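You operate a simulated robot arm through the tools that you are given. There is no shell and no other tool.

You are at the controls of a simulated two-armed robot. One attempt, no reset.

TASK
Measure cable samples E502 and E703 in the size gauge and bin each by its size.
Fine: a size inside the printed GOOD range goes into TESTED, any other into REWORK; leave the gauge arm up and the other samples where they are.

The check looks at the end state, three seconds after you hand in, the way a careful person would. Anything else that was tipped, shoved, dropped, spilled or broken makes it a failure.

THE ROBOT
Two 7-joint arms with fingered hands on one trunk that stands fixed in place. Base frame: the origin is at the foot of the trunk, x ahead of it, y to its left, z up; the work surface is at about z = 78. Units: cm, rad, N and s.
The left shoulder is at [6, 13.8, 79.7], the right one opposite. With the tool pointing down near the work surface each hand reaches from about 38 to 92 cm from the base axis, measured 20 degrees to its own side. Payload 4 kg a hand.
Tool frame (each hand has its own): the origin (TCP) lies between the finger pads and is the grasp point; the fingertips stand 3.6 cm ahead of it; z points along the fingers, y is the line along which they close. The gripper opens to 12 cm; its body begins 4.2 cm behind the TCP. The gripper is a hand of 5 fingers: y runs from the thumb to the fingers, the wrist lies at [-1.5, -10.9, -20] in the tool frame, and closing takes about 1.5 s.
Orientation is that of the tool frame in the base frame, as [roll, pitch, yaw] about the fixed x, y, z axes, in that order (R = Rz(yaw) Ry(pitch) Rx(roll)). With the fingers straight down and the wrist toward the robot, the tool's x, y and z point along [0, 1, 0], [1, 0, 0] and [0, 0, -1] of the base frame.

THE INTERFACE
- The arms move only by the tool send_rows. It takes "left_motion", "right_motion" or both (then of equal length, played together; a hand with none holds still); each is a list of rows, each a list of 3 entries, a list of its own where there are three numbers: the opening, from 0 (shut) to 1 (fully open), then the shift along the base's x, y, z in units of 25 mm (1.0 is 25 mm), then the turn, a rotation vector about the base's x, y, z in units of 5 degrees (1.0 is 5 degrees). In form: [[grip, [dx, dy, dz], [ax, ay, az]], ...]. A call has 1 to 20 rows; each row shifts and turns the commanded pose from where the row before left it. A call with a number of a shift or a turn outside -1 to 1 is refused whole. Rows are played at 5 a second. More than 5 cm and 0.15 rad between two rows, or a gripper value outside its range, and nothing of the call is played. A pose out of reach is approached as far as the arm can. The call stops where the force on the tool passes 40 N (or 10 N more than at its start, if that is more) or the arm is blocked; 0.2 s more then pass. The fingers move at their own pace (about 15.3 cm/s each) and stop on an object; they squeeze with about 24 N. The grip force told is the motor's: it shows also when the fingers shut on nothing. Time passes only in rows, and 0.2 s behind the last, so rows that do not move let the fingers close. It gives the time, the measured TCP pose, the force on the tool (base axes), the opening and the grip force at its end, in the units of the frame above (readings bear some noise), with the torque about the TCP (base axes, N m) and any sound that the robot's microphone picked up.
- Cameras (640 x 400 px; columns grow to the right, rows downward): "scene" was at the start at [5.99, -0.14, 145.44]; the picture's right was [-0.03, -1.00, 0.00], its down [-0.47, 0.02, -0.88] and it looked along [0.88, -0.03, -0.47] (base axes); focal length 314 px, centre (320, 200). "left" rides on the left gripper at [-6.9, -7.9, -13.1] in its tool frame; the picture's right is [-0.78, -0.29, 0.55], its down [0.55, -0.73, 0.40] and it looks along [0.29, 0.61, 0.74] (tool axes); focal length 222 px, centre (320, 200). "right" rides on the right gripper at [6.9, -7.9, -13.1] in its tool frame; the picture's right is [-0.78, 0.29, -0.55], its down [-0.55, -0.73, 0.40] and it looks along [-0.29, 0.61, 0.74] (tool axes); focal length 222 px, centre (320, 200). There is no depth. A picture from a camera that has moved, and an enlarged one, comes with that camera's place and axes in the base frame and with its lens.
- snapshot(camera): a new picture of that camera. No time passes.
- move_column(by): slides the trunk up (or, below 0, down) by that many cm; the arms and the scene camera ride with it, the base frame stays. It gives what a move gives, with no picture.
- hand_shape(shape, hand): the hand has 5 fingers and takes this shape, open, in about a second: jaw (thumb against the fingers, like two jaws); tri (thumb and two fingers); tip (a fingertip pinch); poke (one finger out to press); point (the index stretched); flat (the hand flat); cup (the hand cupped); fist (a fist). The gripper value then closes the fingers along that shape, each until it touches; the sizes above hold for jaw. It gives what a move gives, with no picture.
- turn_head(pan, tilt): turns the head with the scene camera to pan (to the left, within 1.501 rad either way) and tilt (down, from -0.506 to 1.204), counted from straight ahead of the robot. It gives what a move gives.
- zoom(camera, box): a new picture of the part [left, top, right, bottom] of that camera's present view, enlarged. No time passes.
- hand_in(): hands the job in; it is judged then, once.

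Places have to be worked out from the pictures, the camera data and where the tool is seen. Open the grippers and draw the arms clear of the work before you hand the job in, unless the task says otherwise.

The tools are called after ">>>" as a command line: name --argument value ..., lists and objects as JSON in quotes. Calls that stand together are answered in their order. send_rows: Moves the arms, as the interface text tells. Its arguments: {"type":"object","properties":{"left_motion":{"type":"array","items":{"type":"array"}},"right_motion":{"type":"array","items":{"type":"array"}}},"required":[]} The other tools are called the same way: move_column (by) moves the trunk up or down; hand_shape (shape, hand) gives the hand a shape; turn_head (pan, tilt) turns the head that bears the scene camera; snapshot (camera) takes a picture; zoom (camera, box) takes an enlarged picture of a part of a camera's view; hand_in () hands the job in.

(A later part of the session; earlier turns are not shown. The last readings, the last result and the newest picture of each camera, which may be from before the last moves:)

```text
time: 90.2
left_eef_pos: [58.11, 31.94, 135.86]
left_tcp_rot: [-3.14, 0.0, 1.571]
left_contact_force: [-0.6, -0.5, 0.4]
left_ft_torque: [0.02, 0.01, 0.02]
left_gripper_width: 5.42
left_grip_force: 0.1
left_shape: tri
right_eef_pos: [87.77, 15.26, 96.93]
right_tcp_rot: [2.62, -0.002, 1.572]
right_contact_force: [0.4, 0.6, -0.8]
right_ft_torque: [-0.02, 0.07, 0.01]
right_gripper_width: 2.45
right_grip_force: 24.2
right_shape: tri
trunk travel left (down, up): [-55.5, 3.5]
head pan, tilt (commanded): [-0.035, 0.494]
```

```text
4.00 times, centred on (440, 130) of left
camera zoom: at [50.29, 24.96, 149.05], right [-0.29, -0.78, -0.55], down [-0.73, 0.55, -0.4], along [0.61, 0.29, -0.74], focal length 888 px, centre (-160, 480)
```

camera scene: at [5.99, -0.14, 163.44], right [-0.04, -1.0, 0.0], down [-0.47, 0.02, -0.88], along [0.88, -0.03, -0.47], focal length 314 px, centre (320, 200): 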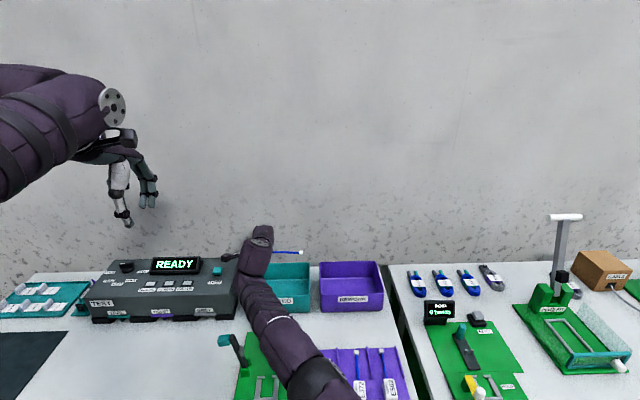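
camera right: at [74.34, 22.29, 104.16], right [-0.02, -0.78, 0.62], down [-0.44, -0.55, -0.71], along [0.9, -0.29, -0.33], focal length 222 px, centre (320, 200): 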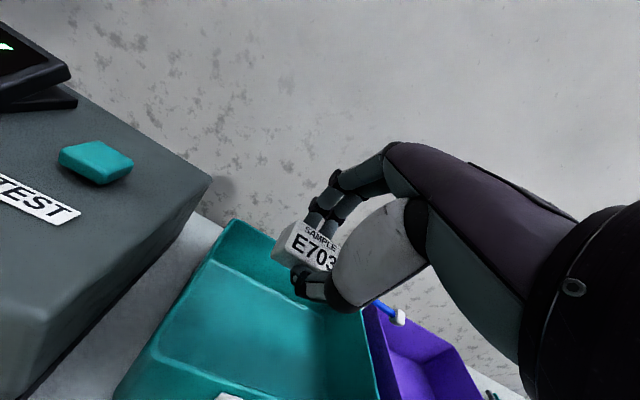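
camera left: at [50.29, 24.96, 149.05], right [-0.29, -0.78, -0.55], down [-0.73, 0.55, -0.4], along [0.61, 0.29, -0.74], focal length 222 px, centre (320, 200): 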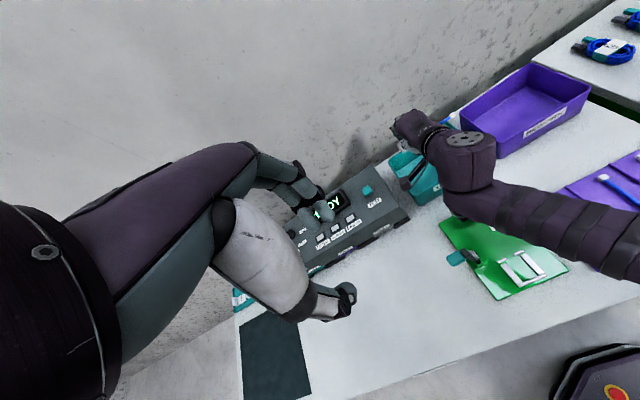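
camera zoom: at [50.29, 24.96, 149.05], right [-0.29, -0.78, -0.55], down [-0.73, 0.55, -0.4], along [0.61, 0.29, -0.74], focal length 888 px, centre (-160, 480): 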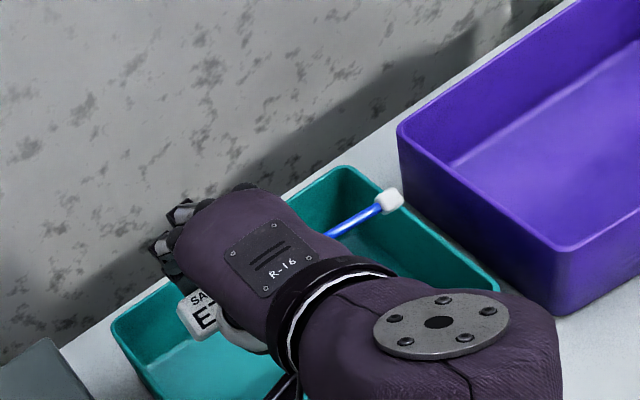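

The cable's cap would come about 1.3 cm inside the right wall; I shift 1.2 cm to the left for margin and keep lowering.

>>> send_rows --right_motion '[[0, [0, 0.25, -0.4], [0, 0, 0]], [0, [0, 0.23, -0.6], [0, 0, 0]], [0, [0, 0, -0.6], [0, 0, 0]], [0, [0, 0, -0.4], [0, 0, 0]], [0, [0, 0, 0], [0, 0, 0]]]'

>>> snapshot --camera "right"

>>> zoom --camera "left" --box '[360, 80, 520, 180]'

>>> zoom --camera "scene" --box '[200, 220, 360, 320]'

```text
time: 91.4
left_eef_pos: [58.11, 32.13, 135.84]
left_tcp_rot: [-3.141, 0.0, 1.57]
left_contact_force: [0.2, 0.2, 0.2]
left_ft_torque: [-0.04, 0.01, 0.03]
left_gripper_width: 5.37
left_grip_force: 0.0
left_shape: tri
right_eef_pos: [87.86, 16.56, 91.9]
right_tcp_rot: [2.618, 0.001, 1.57]
right_contact_force: [-0.7, -0.2, -1.5]
right_ft_torque: [0.01, 0.0, 0.01]
right_gripper_width: 2.45
right_grip_force: 23.6
right_shape: tri
trunk travel left (down, up): [-55.5, 3.5]
head pan, tilt (commanded): [-0.035, 0.494]
```

```text
taken
camera right: at [74.37, 23.54, 99.22], right [-0.02, -0.79, 0.62], down [-0.44, -0.55, -0.71], along [0.9, -0.29, -0.33], focal length 222 px, centre (320, 200)
```

right: 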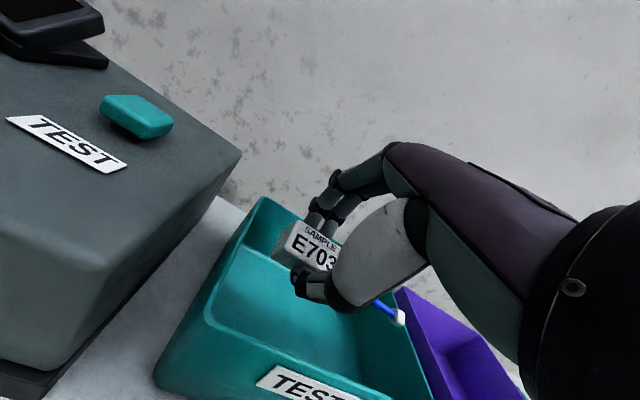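

```text
4.00 times, centred on (440, 130) of left
camera zoom: at [50.29, 24.98, 149.05], right [-0.29, -0.78, -0.55], down [-0.73, 0.55, -0.4], along [0.61, 0.29, -0.74], focal length 888 px, centre (-160, 480)
```

zoom: 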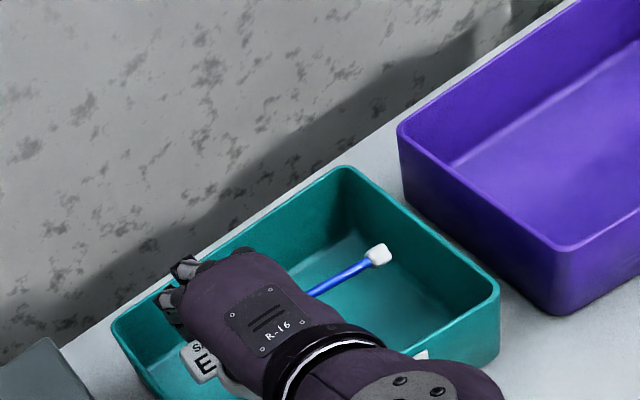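

```text
4.00 times, centred on (280, 270) of scene
camera zoom: at [6.01, -0.13, 163.44], right [-0.03, -1.0, 0.0], down [-0.47, 0.02, -0.88], along [0.88, -0.03, -0.47], focal length 1256 px, centre (480, -80)
```

zoom: 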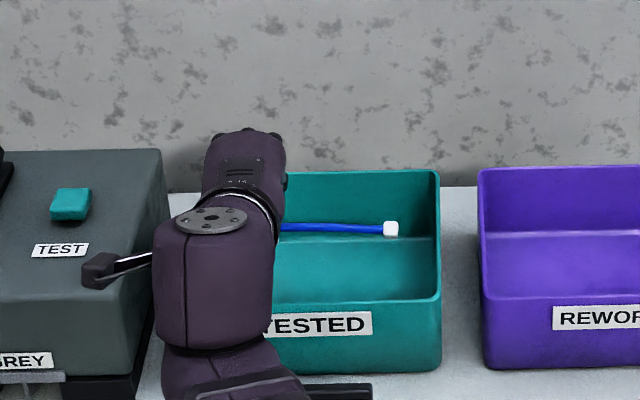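

The sample hangs over the bin well inside all walls. I go lower and a bit farther forward so the thumb clears the front wall.

>>> send_rows --right_motion '[[0, [0.25, 0, -0.5], [0, 0, 0]], [0, [0.25, 0, -0.5], [0, 0, 0]], [0, [0.25, 0, -0.5], [0, 0, 0]], [0, [0, 0, 0], [0, 0, 0]]]'

>>> snapshot --camera "right"

>>> zoom --camera "left" --box '[360, 80, 520, 180]'

```text
time: 92.4
left_eef_pos: [58.25, 32.07, 135.94]
left_tcp_rot: [-3.142, 0.001, 1.57]
left_contact_force: [-0.1, 0.1, -0.3]
left_ft_torque: [0.04, 0.02, 0.01]
left_gripper_width: 5.39
left_grip_force: 0.0
left_shape: tri
right_eef_pos: [88.31, 15.34, 89.89]
right_tcp_rot: [2.621, 0.002, 1.568]
right_contact_force: [-0.1, 0.7, -1.3]
right_ft_torque: [0.02, 0.01, 0.0]
right_gripper_width: 2.45
right_grip_force: 23.9
right_shape: tri
right hand out of reach, approached as far as the arm can: row 1, 2, 3
trunk travel left (down, up): [-55.5, 3.5]
head pan, tilt (commanded): [-0.035, 0.494]
```

```text
taken
camera right: at [74.92, 22.49, 97.21], right [-0.02, -0.78, 0.62], down [-0.44, -0.55, -0.71], along [0.9, -0.29, -0.33], focal length 222 px, centre (320, 200)
```

right: 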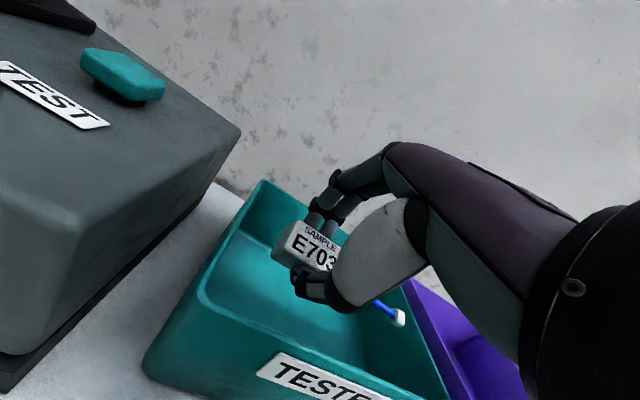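

```text
4.00 times, centred on (440, 130) of left
camera zoom: at [50.33, 24.95, 149.04], right [-0.29, -0.78, -0.55], down [-0.74, 0.55, -0.4], along [0.61, 0.29, -0.74], focal length 888 px, centre (-160, 480)
```

zoom: 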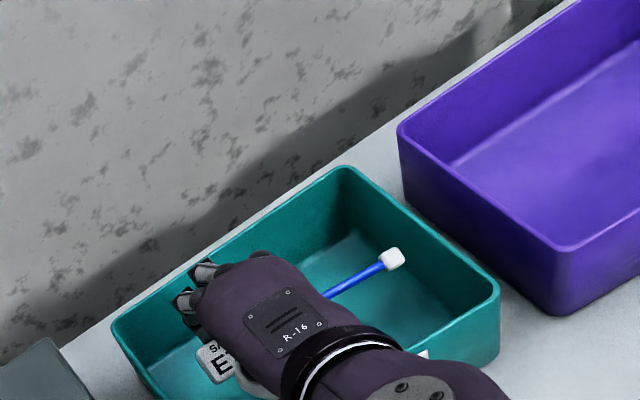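

The arm is at its reach limit at x 88.3. Turning the hand 20 degrees about the vertical toward the right shoulder gains reach and keeps the cable inside the bin.

>>> send_rows --right_motion '[[0, [0, 0, 0], [0, 0, 1]], [0, [0, 0, 0], [0, 0, 1]], [0, [0, 0, 0], [0, 0, 1]], [0, [0, 0, 0], [0, 0, 1]], [0, [0, 0, 0], [0, 0, 0]]]'

>>> snapshot --camera "right"

>>> zoom --camera "left" --box '[360, 80, 520, 180]'

>>> zoom --camera "scene" --box '[200, 220, 360, 320]'

```text
time: 93.6
left_eef_pos: [58.13, 32.04, 135.91]
left_tcp_rot: [-3.141, 0.001, 1.571]
left_contact_force: [0.4, 0.3, 0.6]
left_ft_torque: [0.01, 0.0, 0.04]
left_gripper_width: 5.38
left_grip_force: 0.1
left_shape: tri
right_eef_pos: [88.28, 15.56, 89.8]
right_tcp_rot: [2.619, 0.0, 1.922]
right_contact_force: [1.1, 0.1, -1.5]
right_ft_torque: [0.0, 0.03, 0.0]
right_gripper_width: 2.45
right_grip_force: 23.7
right_shape: tri
trunk travel left (down, up): [-55.5, 3.5]
head pan, tilt (commanded): [-0.035, 0.494]
```

```text
taken
camera right: at [73.33, 17.48, 97.21], right [0.25, -0.74, 0.62], down [-0.22, -0.67, -0.71], along [0.94, 0.04, -0.33], focal length 222 px, centre (320, 200)
```

right: 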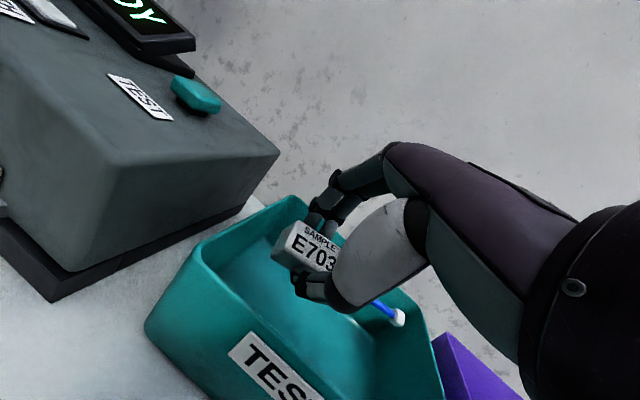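

```text
4.00 times, centred on (440, 130) of left
camera zoom: at [50.28, 25.0, 149.04], right [-0.29, -0.79, -0.55], down [-0.74, 0.55, -0.4], along [0.61, 0.29, -0.74], focal length 888 px, centre (-160, 480)
```

zoom: 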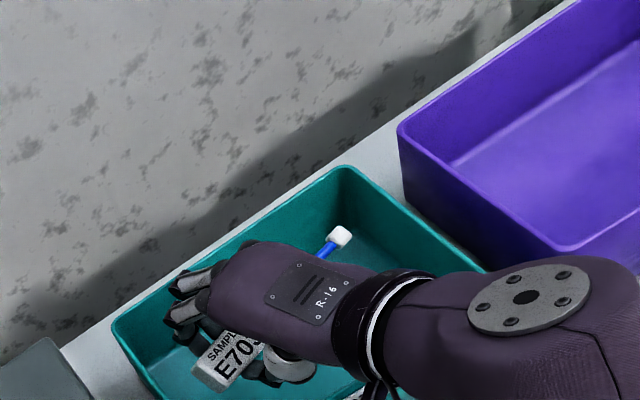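

```text
4.00 times, centred on (280, 270) of scene
camera zoom: at [6.0, -0.11, 163.44], right [-0.03, -1.0, 0.0], down [-0.47, 0.02, -0.88], along [0.88, -0.03, -0.47], focal length 1256 px, centre (480, -80)
```

zoom: 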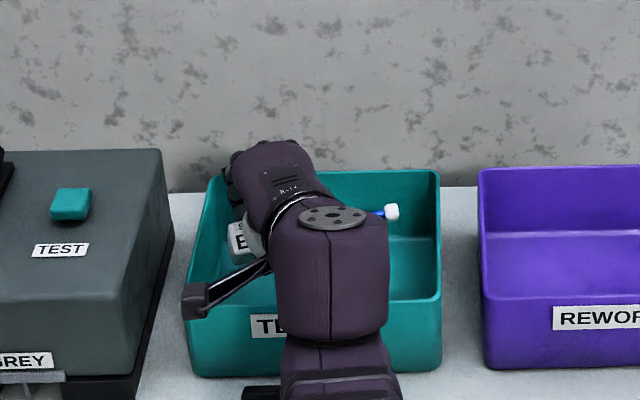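

Reach is regained and the whole sample is inside the walls. I lower further in steps.

>>> send_rows --right_motion '[[0, [0.12, 0, -0.4], [0, 0, 0]], [0, [0.12, 0, -0.4], [0, 0, 0]], [0, [0.08, 0, -0.4], [0, 0, 0]], [0, [0, 0, 0], [0, 0, 0]]]'

>>> snapshot --camera "right"

>>> zoom --camera "left" --box '[360, 90, 520, 190]'

>>> zoom --camera "scene" --box '[220, 240, 348, 320]'

```text
time: 94.6
left_eef_pos: [58.1, 31.97, 135.93]
left_tcp_rot: [3.141, -0.001, 1.572]
left_contact_force: [0.0, 0.3, 0.5]
left_ft_torque: [0.01, -0.02, -0.04]
left_gripper_width: 5.39
left_grip_force: 0.1
left_shape: tri
right_eef_pos: [89.03, 15.49, 87.14]
right_tcp_rot: [2.621, 0.001, 1.918]
right_contact_force: [0.0, 0.3, -1.1]
right_ft_torque: [0.0, 0.03, -0.01]
right_gripper_width: 2.4
right_grip_force: 23.8
right_shape: tri
right hand out of reach, approached as far as the arm can: row 3
trunk travel left (down, up): [-55.5, 3.5]
head pan, tilt (commanded): [-0.035, 0.494]
```

```text
taken
camera right: at [73.95, 17.36, 94.49], right [0.25, -0.74, 0.62], down [-0.22, -0.67, -0.71], along [0.94, 0.04, -0.33], focal length 222 px, centre (320, 200)
```

right: 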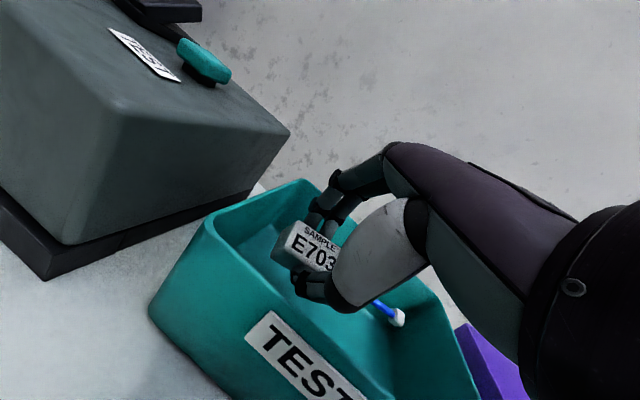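

```text
4.00 times, centred on (440, 140) of left
camera zoom: at [50.28, 24.98, 149.05], right [-0.29, -0.78, -0.55], down [-0.73, 0.55, -0.4], along [0.61, 0.29, -0.74], focal length 888 px, centre (-160, 440)
```

zoom: 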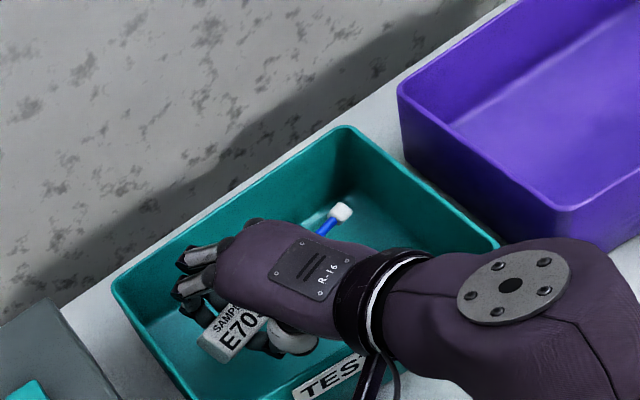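

```text
5.00 times, centred on (284, 280) of scene
camera zoom: at [6.0, -0.12, 163.44], right [-0.03, -1.0, 0.0], down [-0.47, 0.02, -0.88], along [0.88, -0.03, -0.47], focal length 1570 px, centre (500, -200)
```

zoom: 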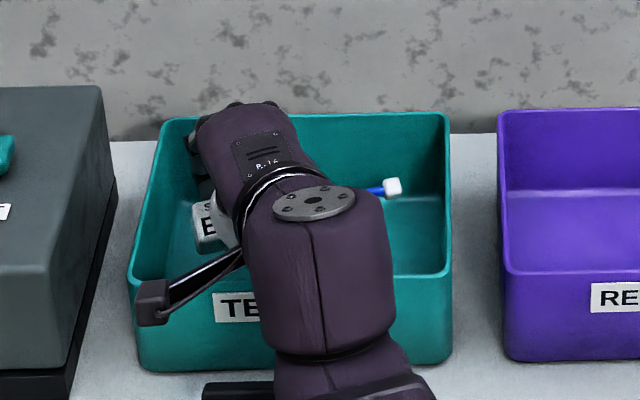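

Everything clears the walls. I lower one more centimetre and then release the sample just above the bin floor.

>>> send_rows --right_motion '[[0, [0, 0, -0.2], [0, 0, 0]], [0, [0, 0, -0.2], [0, 0, 0]], [0, [0, 0, 0], [0, 0, 0]]]'

>>> snapshot --camera "right"

>>> zoom --camera "left" --box '[376, 110, 472, 170]'

```text
time: 95.4
left_eef_pos: [58.1, 32.01, 135.92]
left_tcp_rot: [3.141, 0.001, 1.571]
left_contact_force: [-0.5, 0.1, 0.1]
left_ft_torque: [-0.02, 0.04, 0.01]
left_gripper_width: 5.39
left_grip_force: 0.0
left_shape: tri
right_eef_pos: [88.66, 15.17, 85.89]
right_tcp_rot: [2.616, 0.0, 1.921]
right_contact_force: [9.9, 1.2, 9.9]
right_ft_torque: [-0.2, 0.74, 0.06]
right_gripper_width: 2.36
right_grip_force: 23.7
right_shape: tri
right hand out of reach, approached as far as the arm can: row 2
trunk travel left (down, up): [-55.5, 3.5]
head pan, tilt (commanded): [-0.035, 0.494]
```

```text
taken
camera right: at [73.67, 17.15, 93.19], right [0.25, -0.75, 0.62], down [-0.22, -0.67, -0.71], along [0.94, 0.04, -0.33], focal length 222 px, centre (320, 200)
```

right: 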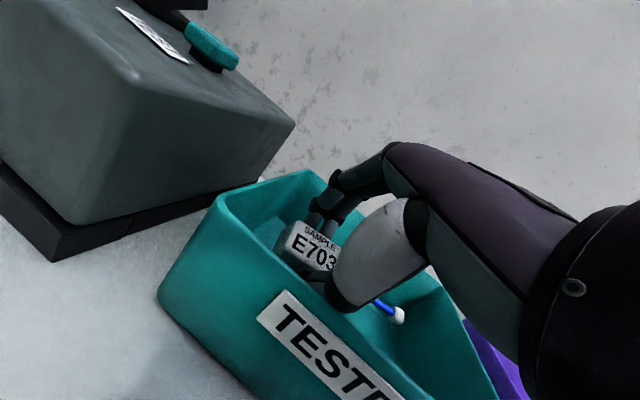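

```text
6.67 times, centred on (424, 140) of left
camera zoom: at [50.29, 24.98, 149.07], right [-0.29, -0.78, -0.55], down [-0.73, 0.55, -0.4], along [0.61, 0.29, -0.74], focal length 1481 px, centre (-373, 600)
```

zoom: 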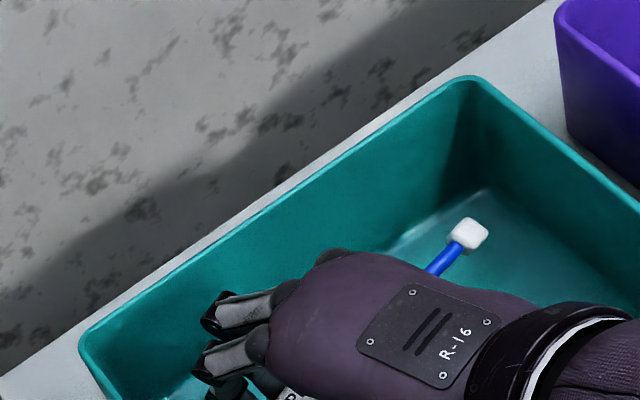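

The thumb knuckle touched the front rim (10 N). I rise 1 cm right away and compare the bin's position.

>>> send_rows --right_motion '[[0, [0, 0, 0.2], [0, 0, 0]], [0, [0, 0, 0.2], [0, 0, 0]], [0, [0, 0, 0], [0, 0, 0]]]'

>>> zoom --camera "scene" --box '[220, 240, 348, 320]'

>>> snapshot --camera "right"

```text
time: 96.2
left_eef_pos: [58.2, 31.93, 135.8]
left_tcp_rot: [-3.141, 0.001, 1.57]
left_contact_force: [0.6, -0.4, -0.2]
left_ft_torque: [0.01, -0.03, -0.03]
left_gripper_width: 5.36
left_grip_force: 0.0
left_shape: tri
right_eef_pos: [88.59, 15.12, 86.55]
right_tcp_rot: [2.619, 0.0, 1.92]
right_contact_force: [-0.4, 0.4, -1.6]
right_ft_torque: [0.01, 0.02, 0.0]
right_gripper_width: 2.38
right_grip_force: 24.0
right_shape: tri
trunk travel left (down, up): [-55.5, 3.5]
head pan, tilt (commanded): [-0.035, 0.494]
```

```text
5.00 times, centred on (284, 280) of scene
camera zoom: at [6.02, -0.15, 163.44], right [-0.03, -1.0, 0.0], down [-0.47, 0.02, -0.88], along [0.88, -0.03, -0.47], focal length 1570 px, centre (500, -200)
```

zoom: 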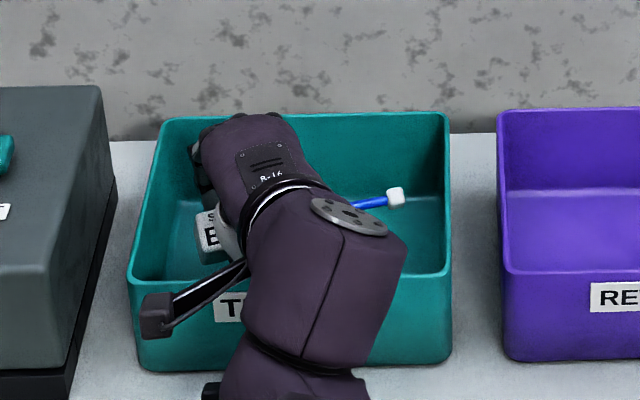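

```text
taken
camera right: at [73.54, 17.09, 93.88], right [0.25, -0.74, 0.62], down [-0.22, -0.67, -0.71], along [0.94, 0.04, -0.33], focal length 222 px, centre (320, 200)
```

right: 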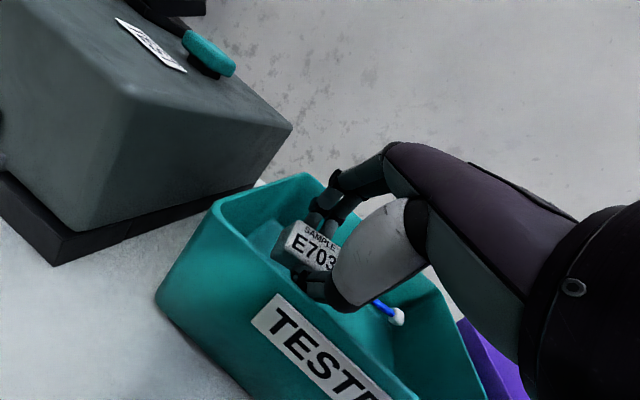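

The bin has not moved. I rise another 8 mm so the opening thumb clears the rim, then open just enough to let the sample down into TESTED.

>>> send_rows --right_motion '[[0, [0.0, 0, 0.3], [0, 0, 0]], [0, [0, 0, 0], [0, 0, 0]], [0.22, [0, 0, 0], [0, 0, 0]], [0.26, [0, 0, 0], [0, 0, 0]], [0.3, [0, 0, 0], [0, 0, 0]], [0.34, [0, 0, 0], [0, 0, 0]], [0.34, [0, 0, 0], [0, 0, 0]]]'

>>> snapshot --camera "right"

>>> zoom --camera "scene" --box '[220, 240, 348, 320]'

>>> zoom --camera "left" --box '[360, 90, 520, 190]'

```text
time: 97.8
left_eef_pos: [58.07, 31.96, 135.91]
left_tcp_rot: [-3.141, 0.0, 1.569]
left_contact_force: [0.1, -0.5, -0.7]
left_ft_torque: [0.01, 0.0, 0.01]
left_gripper_width: 5.38
left_grip_force: 0.1
left_shape: tri
right_eef_pos: [88.53, 15.21, 87.4]
right_tcp_rot: [2.619, 0.0, 1.92]
right_contact_force: [-0.1, -0.7, -0.4]
right_ft_torque: [-0.03, 0.0, -0.01]
right_gripper_width: 4.02
right_grip_force: 0.0
right_shape: tri
trunk travel left (down, up): [-55.5, 3.5]
head pan, tilt (commanded): [-0.035, 0.494]
```

```text
taken
camera right: at [73.52, 17.1, 94.77], right [0.25, -0.74, 0.62], down [-0.22, -0.67, -0.71], along [0.94, 0.04, -0.33], focal length 222 px, centre (320, 200)
```

right: 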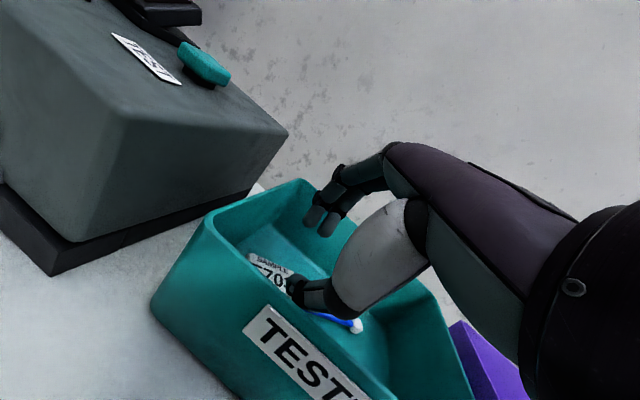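

```text
5.00 times, centred on (284, 280) of scene
camera zoom: at [6.0, -0.13, 163.44], right [-0.03, -1.0, 0.0], down [-0.47, 0.02, -0.88], along [0.88, -0.03, -0.47], focal length 1570 px, centre (500, -200)
```

zoom: 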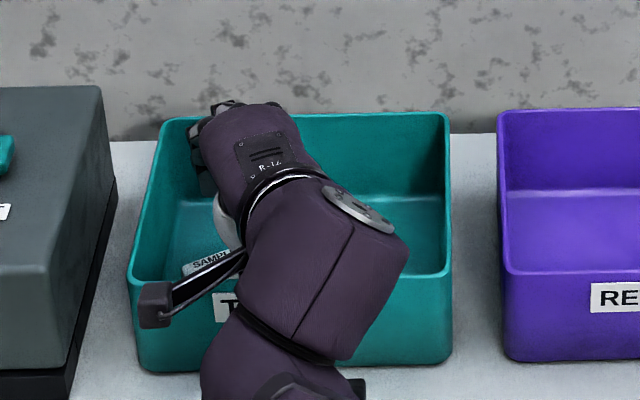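

```text
4.00 times, centred on (440, 140) of left
camera zoom: at [50.29, 24.97, 149.05], right [-0.29, -0.78, -0.55], down [-0.73, 0.55, -0.4], along [0.61, 0.29, -0.74], focal length 888 px, centre (-160, 440)
```

zoom: 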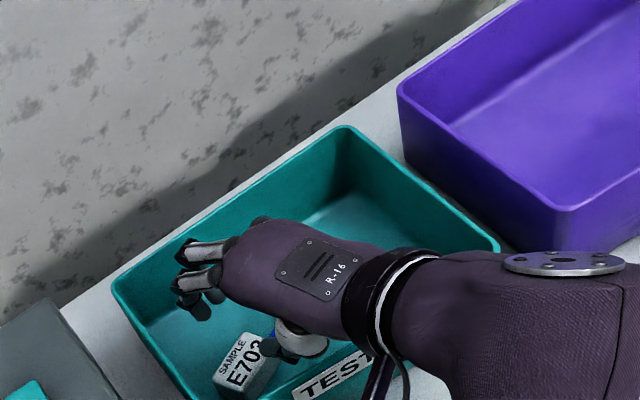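

E703 lies in TESTED. I raise the hand out of the bin and back.

>>> send_rows --right_motion '[[0.34, [-0.05, 0, 0.4], [0, 0, 0]], [0.34, [-0.1, 0, 0.6], [0, 0, 0]], [0.34, [-0.2, 0, 0.8], [0, 0, 0]], [0.34, [-0.3, 0, 0.8], [0, 0, 0]], [0.34, [-0.4, 0, 0.8], [0, 0, 0]], [0.4, [-0.5, -0.2, 0.6], [-0.342, 0.94, 0]], [0.4, [-0.6, -0.4, 0.4], [-0.342, 0.94, 0]], [0.4, [-0.6, -0.6, 0.2], [-0.342, 0.94, 0]], [0.4, [-0.6, -0.6, 0], [-0.342, 0.94, 0]], [0.4, [-0.6, -0.6, 0], [-0.342, 0.94, 0]], [0.4, [-0.6, -0.6, 0], [-0.342, 0.94, 0]], [0.4, [0, 0, 0], [0, 0, 0]]]'

>>> snapshot --camera "scene"

>>> zoom --camera "left" --box '[360, 90, 520, 190]'

```text
time: 99.5
left_eef_pos: [58.24, 31.98, 135.75]
left_tcp_rot: [-3.14, -0.001, 1.572]
left_contact_force: [-0.2, -0.5, 0.1]
left_ft_torque: [0.0, 0.02, -0.02]
left_gripper_width: 5.35
left_grip_force: 0.0
left_shape: tri
right_eef_pos: [86.71, 15.12, 87.5]
right_tcp_rot: [2.765, 0.019, 1.94]
right_contact_force: [17.0, -3.5, 17.3]
right_ft_torque: [-0.27, 0.49, 0.38]
right_gripper_width: 3.7
right_grip_force: 0.1
right_shape: tri
right hand out of reach, approached as far as the arm can: row 2, 3, 4, 5, 6, 7, 8
trunk travel left (down, up): [-55.5, 3.5]
head pan, tilt (commanded): [-0.035, 0.494]
stopped in row 8 (right hand): the force on the tool passed its limit at 49 N (the readings are from after the stop); the commanded pose is now the measured one
```

```text
taken
camera scene: at [6.11, -0.16, 163.46], right [-0.04, -1.0, 0.0], down [-0.47, 0.02, -0.88], along [0.88, -0.03, -0.47], focal length 314 px, centre (320, 200)
```

scene: 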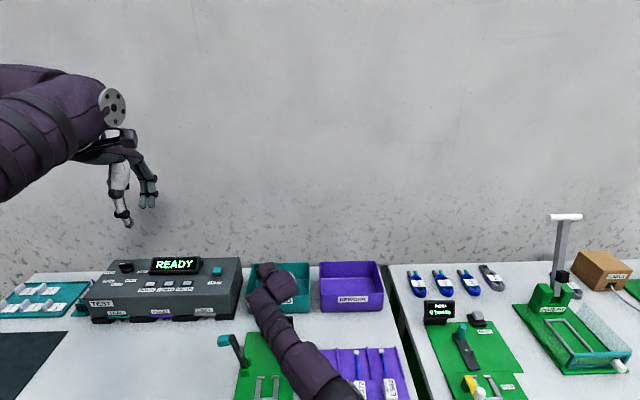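

```text
4.00 times, centred on (440, 140) of left
camera zoom: at [50.41, 24.93, 149.01], right [-0.29, -0.78, -0.55], down [-0.74, 0.55, -0.4], along [0.61, 0.29, -0.74], focal length 888 px, centre (-160, 440)
```

zoom: 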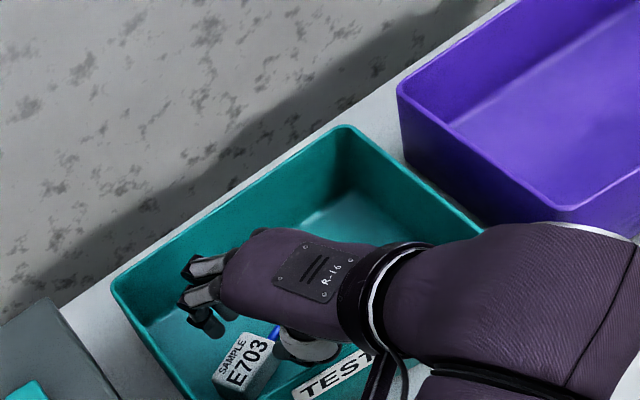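

The upward moves were out of reach in this hand orientation, so the hand slid back and the thumb pressed the front rim before it stopped. The bin looks unmoved; I move forward off the rim, restoring the tilt, with the thumb drawn in.

>>> send_rows --right_motion '[[0.28, [0.2, 0, 0.04], [0.17, -0.47, 0]], [0.22, [0.2, 0, 0.04], [0.17, -0.47, 0]], [0.2, [0.15, 0, 0.04], [0.17, -0.47, 0]], [0.2, [0, 0, 0], [0, 0, 0]]]'

>>> zoom --camera "left" --box '[360, 90, 520, 190]'

>>> snapshot --camera "right"

>>> zoom --camera "scene" --box '[220, 240, 348, 320]'

```text
time: 100.5
left_eef_pos: [58.16, 31.93, 135.96]
left_tcp_rot: [3.141, 0.001, 1.571]
left_contact_force: [-0.2, 0.5, 0.0]
left_ft_torque: [0.01, 0.01, -0.01]
left_gripper_width: 5.39
left_grip_force: 0.0
left_shape: tri
right_eef_pos: [87.62, 15.12, 86.76]
right_tcp_rot: [2.646, 0.018, 1.937]
right_contact_force: [0.5, -0.6, -0.1]
right_ft_torque: [-0.01, 0.01, 0.01]
right_gripper_width: 2.4
right_grip_force: 0.0
right_shape: tri
trunk travel left (down, up): [-55.5, 3.5]
head pan, tilt (commanded): [-0.035, 0.494]
```

```text
4.00 times, centred on (440, 140) of left
camera zoom: at [50.27, 24.99, 149.03], right [-0.29, -0.78, -0.55], down [-0.74, 0.55, -0.4], along [0.61, 0.29, -0.74], focal length 888 px, centre (-160, 440)
```

zoom: 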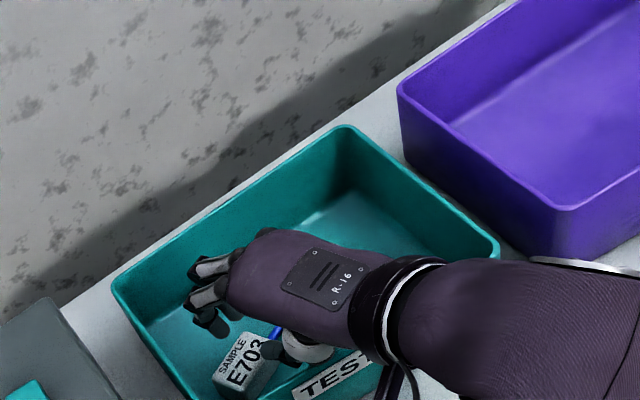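

```text
taken
camera right: at [72.8, 16.97, 94.38], right [0.27, -0.72, 0.63], down [-0.23, -0.69, -0.69], along [0.94, 0.04, -0.35], focal length 222 px, centre (320, 200)
```

right: 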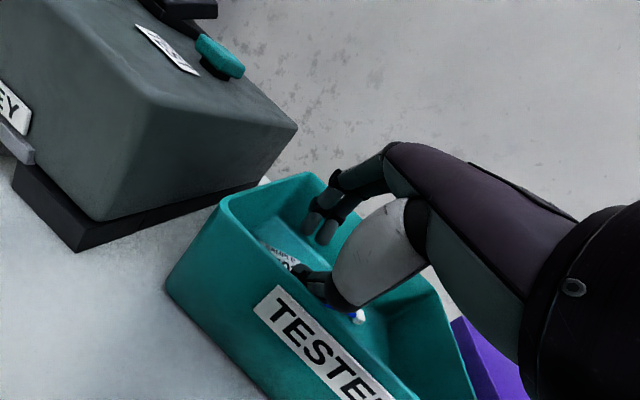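

```text
5.00 times, centred on (284, 280) of scene
camera zoom: at [5.98, -0.13, 163.43], right [-0.03, -1.0, 0.0], down [-0.47, 0.02, -0.88], along [0.88, -0.03, -0.47], focal length 1570 px, centre (500, -200)
```

zoom: 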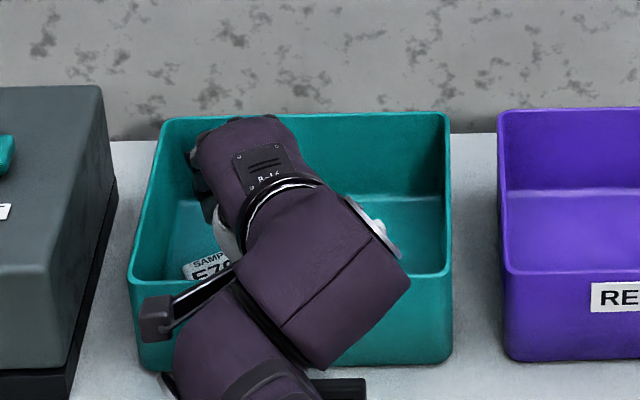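

The rim contact is gone and the bin's outline is unchanged. I test a small pure upward move while turning the yaw back, as that orientation was reachable higher up.

>>> send_rows --right_motion '[[0.2, [0, 0, 0.2], [0, 0, -0.5]], [0.2, [0, 0, 0.2], [0, 0, -0.5]], [0.2, [0, 0, 0], [0, 0, 0]]]'

>>> snapshot --camera "right"

```text
time: 101.3
left_eef_pos: [58.18, 31.99, 135.9]
left_tcp_rot: [3.141, 0.0, 1.569]
left_contact_force: [-0.1, 0.2, 0.4]
left_ft_torque: [0.01, 0.01, 0.01]
left_gripper_width: 5.41
left_grip_force: 0.0
left_shape: tri
right_eef_pos: [87.77, 15.05, 88.0]
right_tcp_rot: [2.645, 0.021, 1.85]
right_contact_force: [0.2, 0.7, 0.3]
right_ft_torque: [-0.04, 0.04, 0.01]
right_gripper_width: 2.4
right_grip_force: 0.1
right_shape: tri
right hand out of reach, approached as far as the arm can: row 1
trunk travel left (down, up): [-55.5, 3.5]
head pan, tilt (commanded): [-0.035, 0.494]
```

```text
taken
camera right: at [73.0, 18.27, 95.55], right [0.21, -0.74, 0.63], down [-0.28, -0.67, -0.69], along [0.94, -0.04, -0.35], focal length 222 px, centre (320, 200)
```

right: 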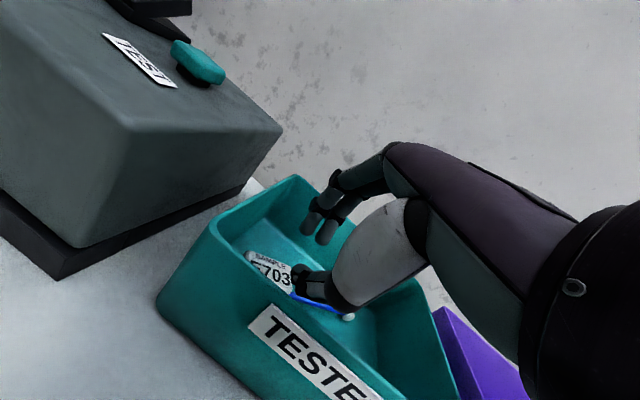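

That works. I continue turning back and rising.

>>> send_rows --right_motion '[[0.2, [0, 0, 0.3], [0, 0, -0.8]], [0.2, [0, 0, 0.3], [0, 0, -0.8]], [0.2, [0, 0, 0.3], [0, 0, -0.8]], [0.2, [0, 0, 0.3], [0, 0, -0.8]], [0.2, [0, 0, 0], [0, 0, 0]]]'

>>> snapshot --camera "right"

```text
time: 102.5
left_eef_pos: [58.06, 31.97, 135.77]
left_tcp_rot: [3.141, 0.0, 1.571]
left_contact_force: [0.6, -0.6, 0.6]
left_ft_torque: [-0.03, -0.03, 0.03]
left_gripper_width: 5.41
left_grip_force: 0.1
left_shape: tri
right_eef_pos: [87.77, 14.7, 90.7]
right_tcp_rot: [2.642, 0.018, 1.6]
right_contact_force: [-0.1, -0.5, -0.6]
right_ft_torque: [0.0, -0.01, 0.02]
right_gripper_width: 2.42
right_grip_force: 0.0
right_shape: tri
right hand out of reach, approached as far as the arm can: row 4
trunk travel left (down, up): [-55.5, 3.5]
head pan, tilt (commanded): [-0.035, 0.494]
```

```text
taken
camera right: at [74.4, 21.47, 98.28], right [0.02, -0.77, 0.63], down [-0.44, -0.58, -0.69], along [0.9, -0.27, -0.35], focal length 222 px, centre (320, 200)
```

right: 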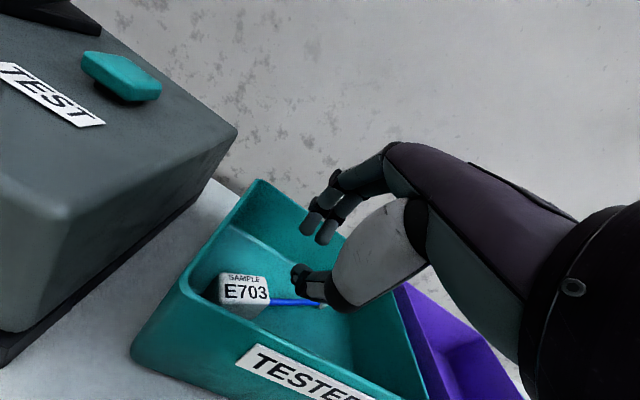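

E703 lies flat in TESTED. The hand is clear of the rim now; I raise it further, easing back.

>>> send_rows --right_motion '[[0.2, [-0.1, 0, 0.4], [0, 0, 0]], [0.2, [-0.1, 0, 0.4], [0, 0, 0]], [0.2, [-0.15, 0, 0.5], [0, 0, 0]], [0.2, [-0.2, 0, 0.6], [0, 0, 0]], [0.2, [-0.2, 0, 0.6], [0, 0, 0]], [0.2, [-0.2, 0, 0.6], [0, 0, 0]], [0.2, [0, 0, 0], [0, 0, 0]]]'

>>> snapshot --camera "scene"

```text
time: 104.1
left_eef_pos: [58.08, 32.09, 135.87]
left_tcp_rot: [3.14, 0.0, 1.573]
left_contact_force: [0.3, 0.3, 0.2]
left_ft_torque: [-0.03, 0.03, -0.02]
left_gripper_width: 5.38
left_grip_force: 0.1
left_shape: tri
right_eef_pos: [85.54, 14.89, 98.55]
right_tcp_rot: [2.644, 0.018, 1.572]
right_contact_force: [0.4, -0.8, 0.6]
right_ft_torque: [0.02, 0.03, 0.02]
right_gripper_width: 2.4
right_grip_force: 0.0
right_shape: tri
trunk travel left (down, up): [-55.5, 3.5]
head pan, tilt (commanded): [-0.035, 0.494]
```

```text
taken
camera scene: at [6.02, -0.13, 163.44], right [-0.03, -1.0, 0.0], down [-0.47, 0.02, -0.88], along [0.88, -0.03, -0.47], focal length 314 px, centre (320, 200)
```

scene: 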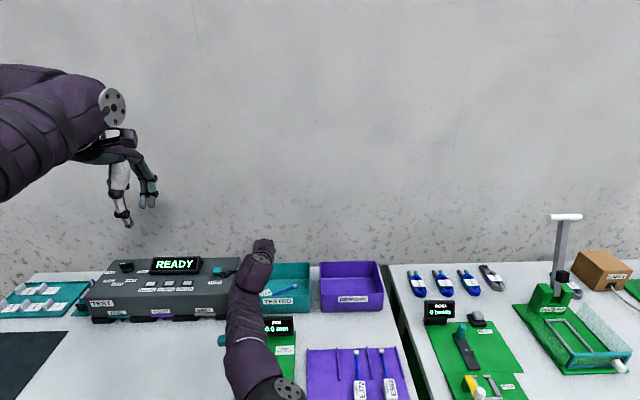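

The forearm passes well above the gauge. I retract and take out the tilt.

>>> send_rows --right_motion '[[0.3, [-0.7, -0.2, 0.3], [0, 0.95, 0]], [0.3, [-0.7, -0.3, 0.3], [0, 0.95, 0]], [0.3, [-0.7, -0.3, 0.3], [0, 0.95, 0]], [0.3, [-0.7, -0.3, 0.3], [0, 0.95, 0]], [0.3, [-0.7, -0.3, 0.2], [0, 0.95, 0]], [0.3, [-0.7, -0.3, 0.2], [0, 0.95, 0]], [0.3, [0, 0, 0], [0, 0, 0]]]'

>>> snapshot --camera "scene"

>>> snapshot --camera "left"

```text
time: 105.7
left_eef_pos: [58.17, 32.06, 135.86]
left_tcp_rot: [3.141, -0.001, 1.571]
left_contact_force: [0.1, -0.4, 0.3]
left_ft_torque: [-0.02, -0.04, 0.01]
left_gripper_width: 5.37
left_grip_force: 0.0
left_shape: tri
right_eef_pos: [74.94, 10.76, 102.46]
right_tcp_rot: [3.141, 0.018, 1.581]
right_contact_force: [-0.9, 1.1, -0.6]
right_ft_torque: [0.0, 0.01, 0.04]
right_gripper_width: 3.58
right_grip_force: 0.0
right_shape: tri
trunk travel left (down, up): [-55.5, 3.5]
head pan, tilt (commanded): [-0.035, 0.494]
```

```text
taken
camera scene: at [6.01, -0.11, 163.44], right [-0.03, -1.0, 0.0], down [-0.47, 0.02, -0.88], along [0.88, -0.03, -0.47], focal length 314 px, centre (320, 200)
```

scene: 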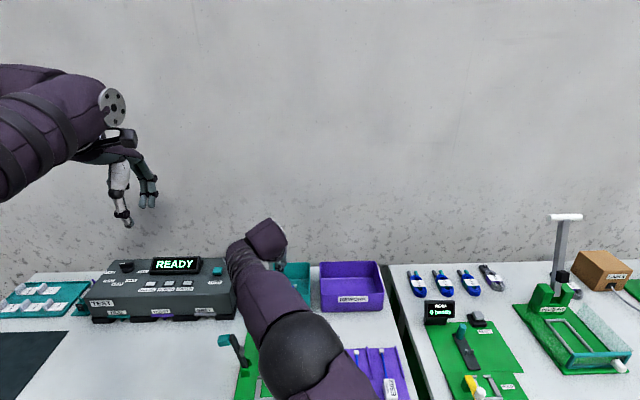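

```text
taken
camera left: at [50.3, 25.0, 149.03], right [-0.29, -0.79, -0.55], down [-0.74, 0.55, -0.4], along [0.61, 0.29, -0.74], focal length 222 px, centre (320, 200)
```

left: 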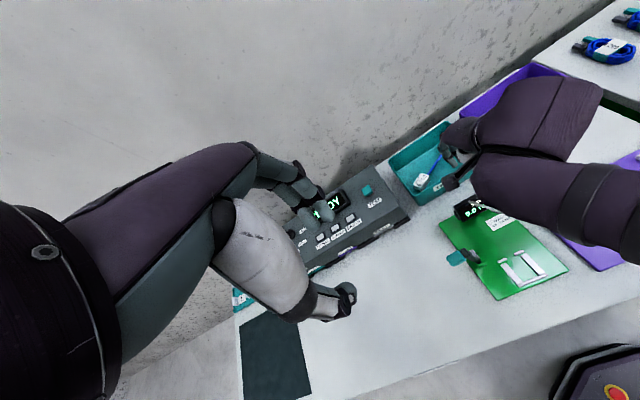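

Now I turn the hand back to the picking orientation while moving over toward E502, rising so I can lower the trunk again.

>>> send_rows --right_motion '[[0.5, [-0.45, -0.69, 0.4], [0.2, 0, 1]], [0.5, [-0.45, -0.69, 0.4], [0, 0, 1]], [0.5, [-0.45, -0.69, 0.4], [0, 0, 1]], [0.5, [-0.45, -0.69, 0.4], [0, 0, 1]], [0.5, [-0.45, -0.69, 0.4], [0, 0, 1]], [0.5, [-0.45, -0.69, 0.4], [0, 0, 1]], [0.5, [-0.45, -0.69, 0.4], [0, 0, 1]], [0.5, [-0.45, -0.69, 0.4], [0, 0, 1]], [0.5, [-0.45, -0.69, 0.4], [0, 0, 1]], [0.5, [-0.45, -0.69, 0.4], [0, 0, 1]], [0.5, [-0.45, -0.69, 0.4], [0, 0, 1]], [0.5, [-0.45, -0.69, 0.4], [0, 0, 1]], [0.5, [-0.45, -0.69, 0.4], [0, 0, 1]], [0.5, [-0.45, -0.69, 0.4], [0, 0, 1]], [0.5, [-0.45, -0.69, 0.4], [0, 0, 1]], [0.5, [-0.45, -0.69, 0.4], [0, 0, 1]], [0.5, [-0.45, -0.69, 0.4], [0, 0, 1]], [0.5, [-0.45, -0.69, 0.4], [0, 0, 0.88]], [0.5, [0, 0, 0], [0, 0, 0]]]'

>>> snapshot --camera "scene"

```text
time: 109.7
left_eef_pos: [58.18, 31.95, 135.81]
left_tcp_rot: [3.142, -0.001, 1.571]
left_contact_force: [0.7, 0.3, -0.1]
left_ft_torque: [0.01, 0.0, -0.01]
left_gripper_width: 5.37
left_grip_force: 0.0
left_shape: tri
right_eef_pos: [54.86, -20.41, 120.49]
right_tcp_rot: [3.139, -0.001, 3.141]
right_contact_force: [-0.2, 0.5, 1.2]
right_ft_torque: [0.01, 0.0, 0.01]
right_gripper_width: 6.01
right_grip_force: 0.0
right_shape: tri
trunk travel left (down, up): [-55.5, 3.5]
head pan, tilt (commanded): [-0.035, 0.494]
```

```text
taken
camera scene: at [6.01, -0.12, 163.44], right [-0.03, -1.0, 0.0], down [-0.47, 0.02, -0.88], along [0.88, -0.03, -0.47], focal length 314 px, centre (320, 200)
```

scene: 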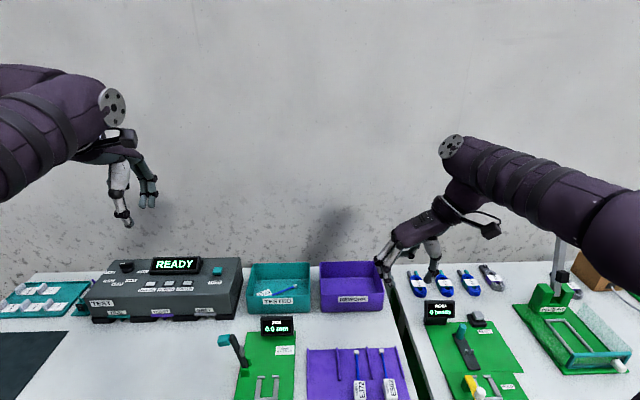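

Good pose above E502. I lower the trunk back by 18 cm and look at the whole scene.

>>> move_column --by -18

>>> snapshot --camera "scene"

>>> zoom --camera "scene" --box '[360, 310, 424, 350]'

>>> zoom --camera "scene" --box '[225, 210, 405, 300]'

```text
time: 111.7
left_eef_pos: [58.14, 32.0, 117.76]
left_tcp_rot: [-3.14, 0.001, 1.571]
left_contact_force: [0.2, 0.3, 1.2]
left_ft_torque: [0.0, -0.01, 0.02]
left_gripper_width: 5.38
left_grip_force: 0.0
left_shape: tri
right_eef_pos: [54.81, -20.43, 102.72]
right_tcp_rot: [3.141, 0.0, 3.139]
right_contact_force: [0.0, -0.2, 0.3]
right_ft_torque: [0.0, 0.02, -0.01]
right_gripper_width: 5.98
right_grip_force: 0.0
right_shape: tri
trunk travel left (down, up): [-37.5, 21.5]
head pan, tilt (commanded): [-0.035, 0.494]
```

```text
taken
camera scene: at [5.98, -0.15, 145.45], right [-0.03, -1.0, 0.0], down [-0.47, 0.02, -0.88], along [0.88, -0.03, -0.47], focal length 314 px, centre (320, 200)
```

scene: 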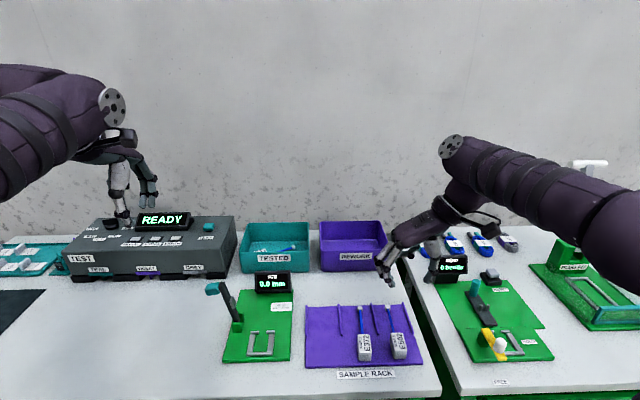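

```text
10.00 times, centred on (392, 330) of scene
camera zoom: at [5.98, -0.15, 145.45], right [-0.03, -1.0, 0.0], down [-0.47, 0.02, -0.88], along [0.88, -0.03, -0.47], focal length 3141 px, centre (-400, -1100)
```

zoom: 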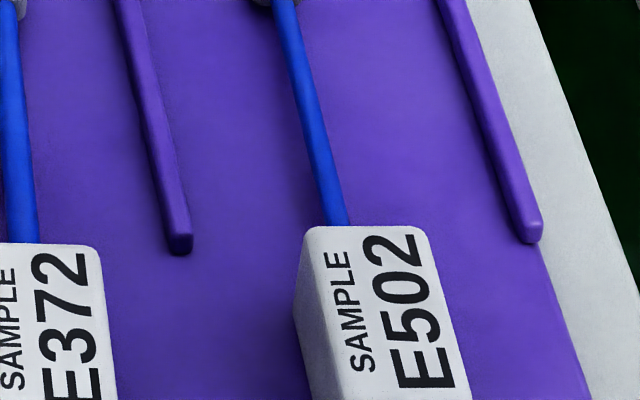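

```text
3.56 times, centred on (315, 255) of scene
camera zoom: at [5.98, -0.15, 145.45], right [-0.03, -1.0, 0.0], down [-0.47, 0.02, -0.88], along [0.88, -0.03, -0.47], focal length 1117 px, centre (338, 4)
```

zoom: 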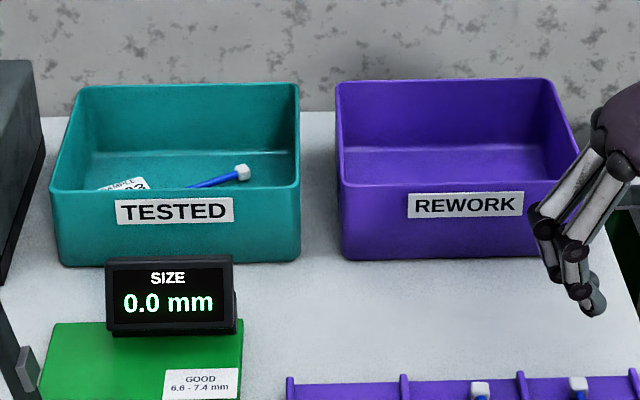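

E703 is in TESTED and the bin stands where it was. Now I measure E502's handle on the rack.

>>> zoom --camera "scene" --box '[375, 330, 423, 360]'

>>> snapshot --camera "right"

```text
13.33 times, centred on (399, 345) of scene
camera zoom: at [5.98, -0.15, 145.45], right [-0.03, -1.0, 0.0], down [-0.47, 0.02, -0.88], along [0.88, -0.03, -0.47], focal length 4188 px, centre (-733, -1733)
```

zoom: 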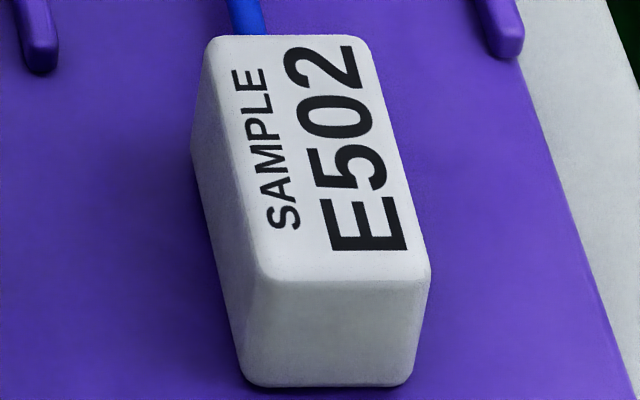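

```text
taken
camera right: at [47.84, -28.37, 115.64], right [0.79, 0.29, 0.55], down [0.55, -0.73, -0.4], along [0.29, 0.61, -0.74], focal length 222 px, centre (320, 200)
```

right: 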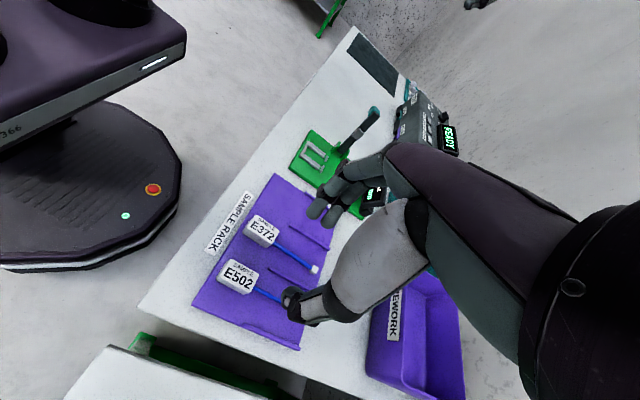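

E502's handle spans x 51.8-56.4, centred at y about -20.1, turned about -2.5 degrees. I go down over it, adjusting the yaw.

>>> send_rows --right_motion '[[0.5, [-0.04, 0.02, -0.8], [0, 0, -0.1]], [0.5, [-0.04, 0.02, -0.8], [0, 0, -0.1]], [0.5, [-0.04, 0.02, -0.8], [0, 0, -0.1]], [0.5, [-0.04, 0.02, -0.8], [0, 0, -0.1]], [0.5, [-0.04, 0.02, -0.8], [0, 0, -0.06]], [0.5, [-0.04, 0.02, -0.8], [0, 0, 0]], [0.5, [-0.04, 0.02, -0.8], [0, 0, 0]], [0.5, [-0.04, 0.02, -0.8], [0, 0, 0]], [0.5, [0, 0, 0], [0, 0, 0]]]'

>>> zoom --camera "scene" --box '[367, 320, 431, 360]'

>>> zoom --camera "right" --box '[220, 180, 380, 280]'

```text
time: 113.7
left_eef_pos: [58.05, 31.91, 117.84]
left_tcp_rot: [-3.14, 0.001, 1.569]
left_contact_force: [-0.5, 0.4, 0.5]
left_ft_torque: [0.02, 0.0, -0.02]
left_gripper_width: 5.4
left_grip_force: 0.1
left_shape: tri
right_eef_pos: [54.02, -20.07, 86.49]
right_tcp_rot: [3.141, 0.0, 3.1]
right_contact_force: [-0.6, 0.0, 1.1]
right_ft_torque: [-0.04, -0.01, -0.01]
right_gripper_width: 5.99
right_grip_force: 0.0
right_shape: tri
trunk travel left (down, up): [-37.5, 21.5]
head pan, tilt (commanded): [-0.035, 0.494]
```

```text
10.00 times, centred on (399, 340) of scene
camera zoom: at [5.99, -0.15, 145.44], right [-0.03, -1.0, 0.0], down [-0.47, 0.02, -0.88], along [0.88, -0.03, -0.47], focal length 3141 px, centre (-470, -1200)
```

zoom: 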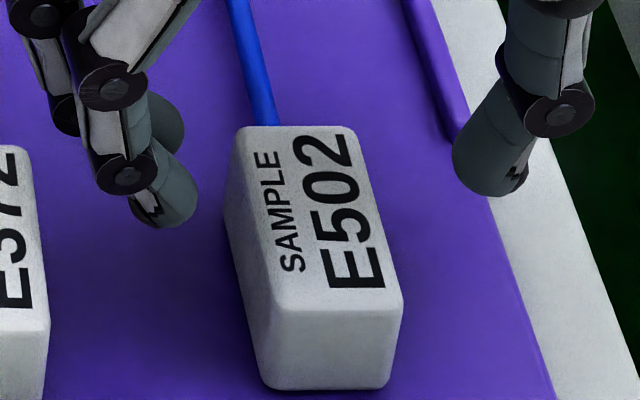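

```text
4.00 times, centred on (300, 230) of right
camera zoom: at [46.74, -27.76, 99.64], right [0.8, 0.26, 0.55], down [0.52, -0.76, -0.4], along [0.31, 0.6, -0.74], focal length 888 px, centre (400, 80)
```

zoom: 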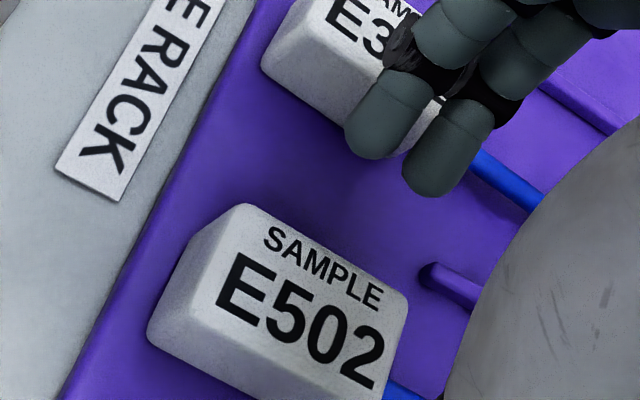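

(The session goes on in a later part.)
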